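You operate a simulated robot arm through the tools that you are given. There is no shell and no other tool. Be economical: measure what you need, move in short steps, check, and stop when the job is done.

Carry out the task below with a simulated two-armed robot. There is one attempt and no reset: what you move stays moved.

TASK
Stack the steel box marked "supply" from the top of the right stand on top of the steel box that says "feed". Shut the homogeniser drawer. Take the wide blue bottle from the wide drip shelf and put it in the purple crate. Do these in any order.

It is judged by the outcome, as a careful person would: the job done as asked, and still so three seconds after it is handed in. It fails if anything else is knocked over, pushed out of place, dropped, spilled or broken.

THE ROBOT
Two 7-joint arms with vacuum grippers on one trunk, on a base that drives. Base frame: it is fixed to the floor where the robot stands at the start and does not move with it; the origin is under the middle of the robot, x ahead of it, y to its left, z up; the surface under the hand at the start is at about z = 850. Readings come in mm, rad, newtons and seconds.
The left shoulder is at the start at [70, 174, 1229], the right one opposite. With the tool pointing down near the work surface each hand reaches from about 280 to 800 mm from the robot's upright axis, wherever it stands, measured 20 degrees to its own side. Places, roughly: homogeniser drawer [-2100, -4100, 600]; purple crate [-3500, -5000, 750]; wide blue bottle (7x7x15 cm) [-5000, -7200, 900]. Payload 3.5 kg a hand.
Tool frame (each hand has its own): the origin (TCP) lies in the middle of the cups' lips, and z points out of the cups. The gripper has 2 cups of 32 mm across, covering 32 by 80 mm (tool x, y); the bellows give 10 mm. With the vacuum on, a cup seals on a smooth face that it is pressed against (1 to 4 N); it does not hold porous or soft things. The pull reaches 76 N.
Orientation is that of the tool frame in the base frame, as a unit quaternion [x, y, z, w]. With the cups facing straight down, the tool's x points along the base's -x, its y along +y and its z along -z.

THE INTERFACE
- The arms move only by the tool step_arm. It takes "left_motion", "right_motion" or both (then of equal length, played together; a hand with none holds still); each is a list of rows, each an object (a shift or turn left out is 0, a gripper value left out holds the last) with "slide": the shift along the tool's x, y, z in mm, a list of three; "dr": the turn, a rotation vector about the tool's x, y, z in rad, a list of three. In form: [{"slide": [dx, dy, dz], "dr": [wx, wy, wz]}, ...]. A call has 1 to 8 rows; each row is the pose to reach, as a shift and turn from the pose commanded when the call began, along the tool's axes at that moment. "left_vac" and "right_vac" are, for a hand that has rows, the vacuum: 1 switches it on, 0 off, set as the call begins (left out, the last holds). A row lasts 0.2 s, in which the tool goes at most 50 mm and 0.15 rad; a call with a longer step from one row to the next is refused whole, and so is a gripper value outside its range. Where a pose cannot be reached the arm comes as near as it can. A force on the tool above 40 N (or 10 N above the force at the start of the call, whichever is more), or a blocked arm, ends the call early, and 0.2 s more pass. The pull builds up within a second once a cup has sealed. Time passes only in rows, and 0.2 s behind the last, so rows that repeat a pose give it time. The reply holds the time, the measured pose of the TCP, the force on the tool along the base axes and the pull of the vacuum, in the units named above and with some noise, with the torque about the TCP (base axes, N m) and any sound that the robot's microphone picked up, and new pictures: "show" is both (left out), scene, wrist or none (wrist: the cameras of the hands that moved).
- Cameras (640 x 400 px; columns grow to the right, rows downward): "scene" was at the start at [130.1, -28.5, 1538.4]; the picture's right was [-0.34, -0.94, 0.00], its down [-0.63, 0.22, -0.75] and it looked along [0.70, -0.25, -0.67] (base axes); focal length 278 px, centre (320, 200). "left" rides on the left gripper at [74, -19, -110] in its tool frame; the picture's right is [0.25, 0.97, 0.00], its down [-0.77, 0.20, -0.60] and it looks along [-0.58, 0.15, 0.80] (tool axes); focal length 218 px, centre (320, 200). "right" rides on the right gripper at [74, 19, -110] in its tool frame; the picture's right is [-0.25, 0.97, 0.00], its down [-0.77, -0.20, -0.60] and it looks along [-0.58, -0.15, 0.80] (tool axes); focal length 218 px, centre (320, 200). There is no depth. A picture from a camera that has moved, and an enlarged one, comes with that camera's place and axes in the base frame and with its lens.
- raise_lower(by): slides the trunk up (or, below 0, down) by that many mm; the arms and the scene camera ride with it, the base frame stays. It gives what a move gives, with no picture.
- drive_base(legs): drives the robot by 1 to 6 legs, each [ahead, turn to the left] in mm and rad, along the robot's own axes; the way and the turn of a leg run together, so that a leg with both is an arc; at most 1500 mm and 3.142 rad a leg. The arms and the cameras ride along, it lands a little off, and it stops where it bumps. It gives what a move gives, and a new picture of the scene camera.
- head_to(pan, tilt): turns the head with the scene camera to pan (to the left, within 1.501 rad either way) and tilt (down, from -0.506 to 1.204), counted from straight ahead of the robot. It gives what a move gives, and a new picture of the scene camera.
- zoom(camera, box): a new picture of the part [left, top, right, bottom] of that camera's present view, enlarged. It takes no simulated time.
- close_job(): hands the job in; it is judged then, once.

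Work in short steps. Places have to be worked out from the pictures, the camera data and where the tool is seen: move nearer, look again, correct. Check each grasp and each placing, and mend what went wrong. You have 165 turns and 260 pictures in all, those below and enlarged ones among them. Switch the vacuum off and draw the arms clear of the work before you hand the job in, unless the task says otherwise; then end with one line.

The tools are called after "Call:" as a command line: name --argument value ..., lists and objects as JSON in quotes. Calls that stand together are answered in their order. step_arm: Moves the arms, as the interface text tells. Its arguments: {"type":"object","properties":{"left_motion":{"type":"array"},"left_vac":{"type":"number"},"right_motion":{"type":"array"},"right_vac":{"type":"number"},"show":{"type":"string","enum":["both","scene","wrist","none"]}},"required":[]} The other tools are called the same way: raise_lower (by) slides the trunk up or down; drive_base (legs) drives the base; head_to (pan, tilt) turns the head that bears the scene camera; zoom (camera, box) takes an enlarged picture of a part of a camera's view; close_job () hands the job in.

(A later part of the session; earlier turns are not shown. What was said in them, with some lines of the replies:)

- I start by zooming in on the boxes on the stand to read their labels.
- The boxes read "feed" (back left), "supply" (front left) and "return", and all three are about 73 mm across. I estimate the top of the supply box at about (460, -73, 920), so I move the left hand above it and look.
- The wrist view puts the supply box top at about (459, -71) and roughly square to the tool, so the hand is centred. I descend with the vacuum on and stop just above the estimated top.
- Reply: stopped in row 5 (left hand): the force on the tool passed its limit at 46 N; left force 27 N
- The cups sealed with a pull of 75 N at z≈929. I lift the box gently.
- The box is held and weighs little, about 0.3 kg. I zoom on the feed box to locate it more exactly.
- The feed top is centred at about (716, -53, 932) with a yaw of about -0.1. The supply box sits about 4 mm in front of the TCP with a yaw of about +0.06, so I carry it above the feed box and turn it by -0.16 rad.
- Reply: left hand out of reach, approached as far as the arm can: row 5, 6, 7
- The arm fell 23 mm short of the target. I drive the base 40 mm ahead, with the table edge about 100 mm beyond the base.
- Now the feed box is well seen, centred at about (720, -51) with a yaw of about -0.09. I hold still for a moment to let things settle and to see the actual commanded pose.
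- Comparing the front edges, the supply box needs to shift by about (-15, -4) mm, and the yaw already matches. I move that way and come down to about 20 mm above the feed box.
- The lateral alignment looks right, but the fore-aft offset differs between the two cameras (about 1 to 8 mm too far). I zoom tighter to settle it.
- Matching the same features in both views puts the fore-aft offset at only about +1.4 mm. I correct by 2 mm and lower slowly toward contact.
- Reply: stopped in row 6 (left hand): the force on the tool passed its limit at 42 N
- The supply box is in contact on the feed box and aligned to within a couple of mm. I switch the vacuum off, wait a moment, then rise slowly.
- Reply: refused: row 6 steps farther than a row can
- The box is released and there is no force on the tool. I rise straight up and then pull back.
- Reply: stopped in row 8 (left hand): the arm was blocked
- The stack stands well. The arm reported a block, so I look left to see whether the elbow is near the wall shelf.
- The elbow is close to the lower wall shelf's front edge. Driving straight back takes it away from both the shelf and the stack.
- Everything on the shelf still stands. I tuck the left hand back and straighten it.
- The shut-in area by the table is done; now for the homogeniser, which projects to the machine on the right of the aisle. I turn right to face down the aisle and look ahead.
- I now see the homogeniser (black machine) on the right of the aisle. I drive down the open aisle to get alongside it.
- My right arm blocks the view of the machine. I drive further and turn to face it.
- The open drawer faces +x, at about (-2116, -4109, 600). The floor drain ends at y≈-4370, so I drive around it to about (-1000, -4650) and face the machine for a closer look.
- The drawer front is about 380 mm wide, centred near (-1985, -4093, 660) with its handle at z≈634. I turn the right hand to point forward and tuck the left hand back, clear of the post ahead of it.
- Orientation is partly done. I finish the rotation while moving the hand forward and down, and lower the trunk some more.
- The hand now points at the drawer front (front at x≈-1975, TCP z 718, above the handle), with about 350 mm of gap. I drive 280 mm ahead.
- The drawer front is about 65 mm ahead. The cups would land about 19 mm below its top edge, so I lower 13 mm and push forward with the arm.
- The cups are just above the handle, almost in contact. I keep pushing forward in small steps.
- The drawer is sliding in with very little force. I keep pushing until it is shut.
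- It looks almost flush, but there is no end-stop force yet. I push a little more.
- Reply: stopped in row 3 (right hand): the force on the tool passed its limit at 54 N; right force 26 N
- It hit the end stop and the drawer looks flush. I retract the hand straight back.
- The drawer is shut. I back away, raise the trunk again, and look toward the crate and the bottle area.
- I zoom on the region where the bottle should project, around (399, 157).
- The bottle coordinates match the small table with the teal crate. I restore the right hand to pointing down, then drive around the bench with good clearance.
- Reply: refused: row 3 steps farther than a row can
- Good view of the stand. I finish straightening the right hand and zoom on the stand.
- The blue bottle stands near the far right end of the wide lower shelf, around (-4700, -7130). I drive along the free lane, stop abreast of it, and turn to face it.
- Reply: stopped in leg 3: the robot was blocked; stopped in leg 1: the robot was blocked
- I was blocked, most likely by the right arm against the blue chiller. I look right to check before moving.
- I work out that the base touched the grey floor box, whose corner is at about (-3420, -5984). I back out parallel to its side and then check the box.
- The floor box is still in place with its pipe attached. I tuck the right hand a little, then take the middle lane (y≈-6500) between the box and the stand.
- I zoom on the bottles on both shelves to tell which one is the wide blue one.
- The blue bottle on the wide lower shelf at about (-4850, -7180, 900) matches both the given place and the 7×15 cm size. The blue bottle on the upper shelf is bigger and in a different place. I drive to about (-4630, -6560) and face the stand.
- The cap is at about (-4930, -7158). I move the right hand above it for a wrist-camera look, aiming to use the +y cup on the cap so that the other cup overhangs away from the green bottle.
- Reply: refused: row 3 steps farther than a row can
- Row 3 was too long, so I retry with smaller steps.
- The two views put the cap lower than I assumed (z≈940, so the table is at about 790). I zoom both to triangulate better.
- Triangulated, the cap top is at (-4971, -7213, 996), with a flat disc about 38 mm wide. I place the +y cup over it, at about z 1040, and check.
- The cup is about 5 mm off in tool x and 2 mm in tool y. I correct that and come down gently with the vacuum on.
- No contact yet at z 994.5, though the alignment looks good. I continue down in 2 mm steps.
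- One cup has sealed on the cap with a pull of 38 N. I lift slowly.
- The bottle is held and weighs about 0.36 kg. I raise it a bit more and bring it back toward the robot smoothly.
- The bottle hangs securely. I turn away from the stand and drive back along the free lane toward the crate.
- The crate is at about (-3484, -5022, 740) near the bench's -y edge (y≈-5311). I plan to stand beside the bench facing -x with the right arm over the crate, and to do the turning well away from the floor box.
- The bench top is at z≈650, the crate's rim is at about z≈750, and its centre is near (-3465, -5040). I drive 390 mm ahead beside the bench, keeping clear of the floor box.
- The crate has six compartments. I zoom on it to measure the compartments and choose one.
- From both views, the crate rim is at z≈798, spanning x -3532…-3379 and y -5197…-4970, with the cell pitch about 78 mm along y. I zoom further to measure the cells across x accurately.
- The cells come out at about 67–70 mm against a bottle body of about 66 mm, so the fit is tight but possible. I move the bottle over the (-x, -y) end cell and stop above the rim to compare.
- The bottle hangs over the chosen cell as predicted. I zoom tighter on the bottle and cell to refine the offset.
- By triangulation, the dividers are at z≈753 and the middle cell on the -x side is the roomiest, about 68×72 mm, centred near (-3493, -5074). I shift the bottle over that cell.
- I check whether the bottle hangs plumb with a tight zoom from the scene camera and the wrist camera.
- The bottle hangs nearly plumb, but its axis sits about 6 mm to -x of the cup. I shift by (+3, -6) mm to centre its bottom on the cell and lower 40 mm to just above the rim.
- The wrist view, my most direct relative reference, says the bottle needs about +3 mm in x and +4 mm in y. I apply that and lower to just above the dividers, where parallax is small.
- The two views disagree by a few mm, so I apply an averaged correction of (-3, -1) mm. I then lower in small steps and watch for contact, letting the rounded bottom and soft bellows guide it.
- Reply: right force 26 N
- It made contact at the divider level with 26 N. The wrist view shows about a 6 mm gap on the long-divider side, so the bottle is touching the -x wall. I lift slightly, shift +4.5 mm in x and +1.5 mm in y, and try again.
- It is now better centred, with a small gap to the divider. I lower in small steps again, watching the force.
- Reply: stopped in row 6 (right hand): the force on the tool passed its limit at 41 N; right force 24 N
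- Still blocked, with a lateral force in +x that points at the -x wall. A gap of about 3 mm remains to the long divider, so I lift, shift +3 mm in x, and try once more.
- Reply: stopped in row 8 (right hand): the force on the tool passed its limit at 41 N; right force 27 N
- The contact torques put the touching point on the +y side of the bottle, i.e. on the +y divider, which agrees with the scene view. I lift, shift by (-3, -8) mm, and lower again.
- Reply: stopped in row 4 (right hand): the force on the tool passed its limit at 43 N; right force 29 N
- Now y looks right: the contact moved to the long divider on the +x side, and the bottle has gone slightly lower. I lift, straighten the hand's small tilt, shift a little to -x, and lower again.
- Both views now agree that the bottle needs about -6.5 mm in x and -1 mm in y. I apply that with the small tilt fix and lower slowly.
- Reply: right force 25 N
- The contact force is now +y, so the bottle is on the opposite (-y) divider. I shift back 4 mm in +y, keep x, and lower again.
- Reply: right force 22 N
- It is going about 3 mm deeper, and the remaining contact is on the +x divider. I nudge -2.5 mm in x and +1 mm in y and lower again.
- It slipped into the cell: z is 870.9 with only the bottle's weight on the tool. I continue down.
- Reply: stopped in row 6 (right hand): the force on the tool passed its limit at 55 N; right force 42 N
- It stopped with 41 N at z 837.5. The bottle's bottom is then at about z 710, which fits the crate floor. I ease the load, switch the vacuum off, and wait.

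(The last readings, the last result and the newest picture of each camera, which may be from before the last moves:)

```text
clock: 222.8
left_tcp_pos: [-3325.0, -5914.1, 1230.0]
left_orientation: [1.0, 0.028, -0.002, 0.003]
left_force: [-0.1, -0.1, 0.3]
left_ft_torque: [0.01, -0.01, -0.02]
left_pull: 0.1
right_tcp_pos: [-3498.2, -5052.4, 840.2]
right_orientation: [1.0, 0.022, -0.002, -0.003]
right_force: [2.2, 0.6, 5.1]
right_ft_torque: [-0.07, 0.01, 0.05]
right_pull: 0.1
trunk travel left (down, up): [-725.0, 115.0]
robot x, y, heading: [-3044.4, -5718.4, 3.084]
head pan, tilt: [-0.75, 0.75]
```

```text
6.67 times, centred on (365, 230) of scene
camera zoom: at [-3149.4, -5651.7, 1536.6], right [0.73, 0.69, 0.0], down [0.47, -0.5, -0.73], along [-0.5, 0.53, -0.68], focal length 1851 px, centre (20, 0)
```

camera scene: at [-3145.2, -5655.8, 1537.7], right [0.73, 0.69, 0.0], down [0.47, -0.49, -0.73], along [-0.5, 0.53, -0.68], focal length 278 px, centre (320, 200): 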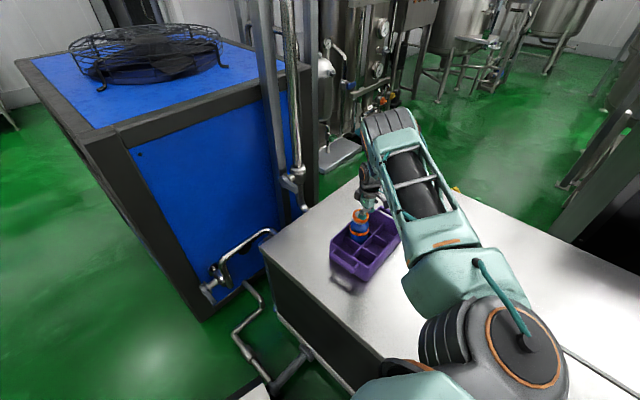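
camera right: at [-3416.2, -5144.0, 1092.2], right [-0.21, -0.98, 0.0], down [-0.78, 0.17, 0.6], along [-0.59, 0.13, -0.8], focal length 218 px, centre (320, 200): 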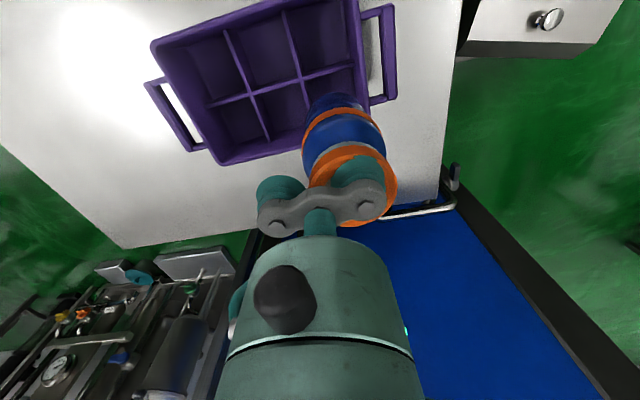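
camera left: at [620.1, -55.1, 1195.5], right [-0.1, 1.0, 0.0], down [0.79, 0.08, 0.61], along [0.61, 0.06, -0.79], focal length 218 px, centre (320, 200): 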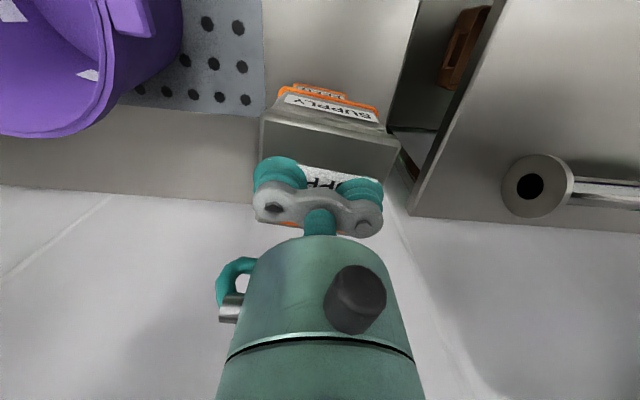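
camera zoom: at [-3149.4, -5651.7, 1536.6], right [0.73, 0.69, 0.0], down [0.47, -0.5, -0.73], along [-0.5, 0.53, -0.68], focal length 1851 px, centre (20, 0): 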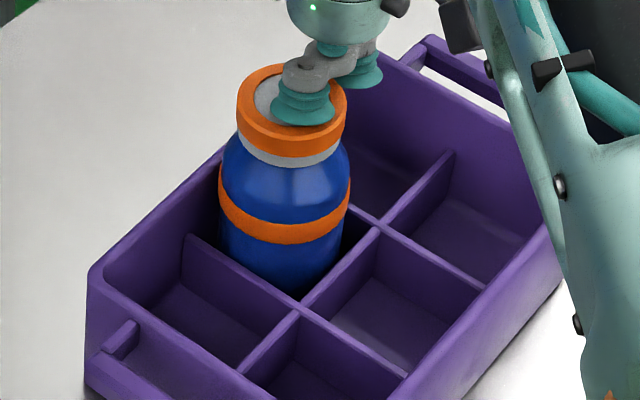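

The vacuum is off and the load is nearly gone. I rise straight up and check that the bottle stays.

Call:
step_arm --right_motion '[{"slide": [0, 0, -4]}, {"slide": [0, 0, -10]}, {"slide": [0, 0, -25]}, {"slide": [0, 0, -60]}, {"slide": [0, 0, -105]}, {"slide": [0, 0, -150]}, {"slide": [0, 0, -200]}, {"slide": [0, 0, -245]}]' --show "wrist"

Call:
zoom --camera "scene" --box '[325, 200, 405, 260]'

```text
clock: 224.6
left_tcp_pos: [-3323.8, -5914.1, 1230.0]
left_orientation: [1.0, 0.028, -0.002, 0.003]
left_force: [0.3, 0.8, 0.5]
left_ft_torque: [0.01, 0.03, 0.02]
left_pull: 0.1
right_tcp_pos: [-3496.7, -5051.4, 1085.6]
right_orientation: [1.0, 0.021, 0.0, -0.004]
right_force: [0.3, -0.6, 0.4]
right_ft_torque: [0.03, 0.0, -0.01]
right_pull: 0.1
trunk travel left (down, up): [-725.0, 115.0]
robot x, y, heading: [-3044.1, -5711.5, 3.081]
head pan, tilt: [-0.75, 0.75]
camera right: at [-3422.2, -5066.7, 1195.7], right [-0.21, -0.98, -0.01], down [-0.78, 0.16, 0.61], along [-0.59, 0.13, -0.79], focal length 218 px, centre (320, 200)
```

right: 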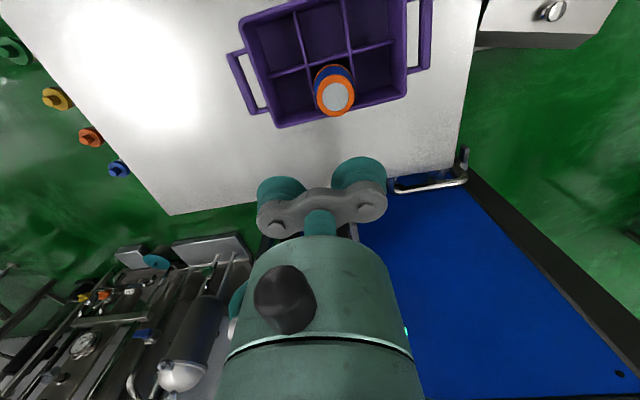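

```text
6.67 times, centred on (365, 230) of scene
camera zoom: at [-3149.1, -5652.3, 1536.6], right [0.73, 0.69, 0.0], down [0.47, -0.49, -0.73], along [-0.5, 0.53, -0.68], focal length 1851 px, centre (20, 0)
```

zoom: 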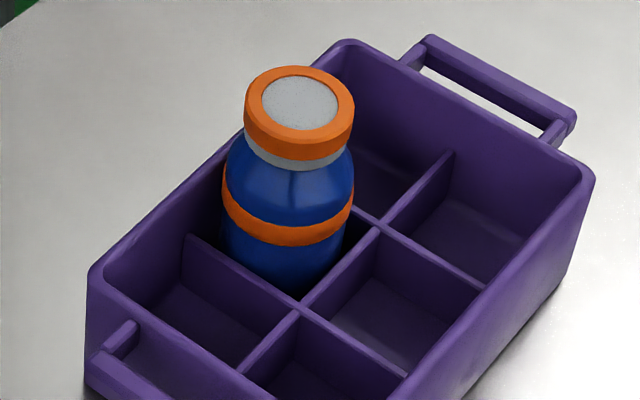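

The bottle stands upright in the cell and the crate is unmoved. I draw the right arm back clear of the bench and take a last look.

Call:
step_arm --right_motion '[{"slide": [0, 20, -30]}, {"slide": [0, 50, -60]}, {"slide": [5, 90, -85]}, {"slide": [10, 130, -95]}, {"slide": [15, 170, -95]}, {"slide": [20, 210, -95]}, {"slide": [20, 245, -95]}, {"slide": [20, 245, -95]}]' --show "scene"

```text
clock: 226.4
left_tcp_pos: [-3325.5, -5911.8, 1229.8]
left_orientation: [1.0, 0.028, 0.0, 0.003]
left_force: [0.1, -0.4, 0.4]
left_ft_torque: [-0.01, 0.0, 0.0]
left_pull: 0.2
right_tcp_pos: [-3466.6, -5295.0, 1177.6]
right_orientation: [1.0, 0.022, -0.001, -0.003]
right_force: [-1.1, 1.1, -0.3]
right_ft_torque: [0.0, -0.01, -0.02]
right_pull: 0.0
trunk travel left (down, up): [-725.0, 115.0]
robot x, y, heading: [-3047.6, -5715.2, 3.08]
head pan, tilt: [-0.75, 0.75]
camera scene: at [-3150.6, -5650.4, 1536.5], right [0.73, 0.69, 0.0], down [0.47, -0.5, -0.73], along [-0.5, 0.53, -0.68], focal length 278 px, centre (320, 200)
```

scene: 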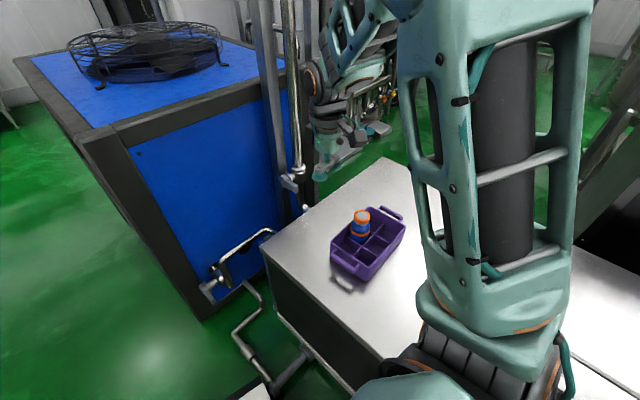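

All three jobs looked done when I last saw each one, both vacuums are off, and the arms are clear. I hand the job in.

Call:
close_job

```text
The job is handed in.
```

The "supply" box is stacked on the "feed" box, the homogeniser drawer is shut, and the wide blue bottle stands upright in a cell of the purple crate; along the way an elbow was stopped near the wall shelf and the base bumped the grey floor box, and I saw nothing displaced at either spot.
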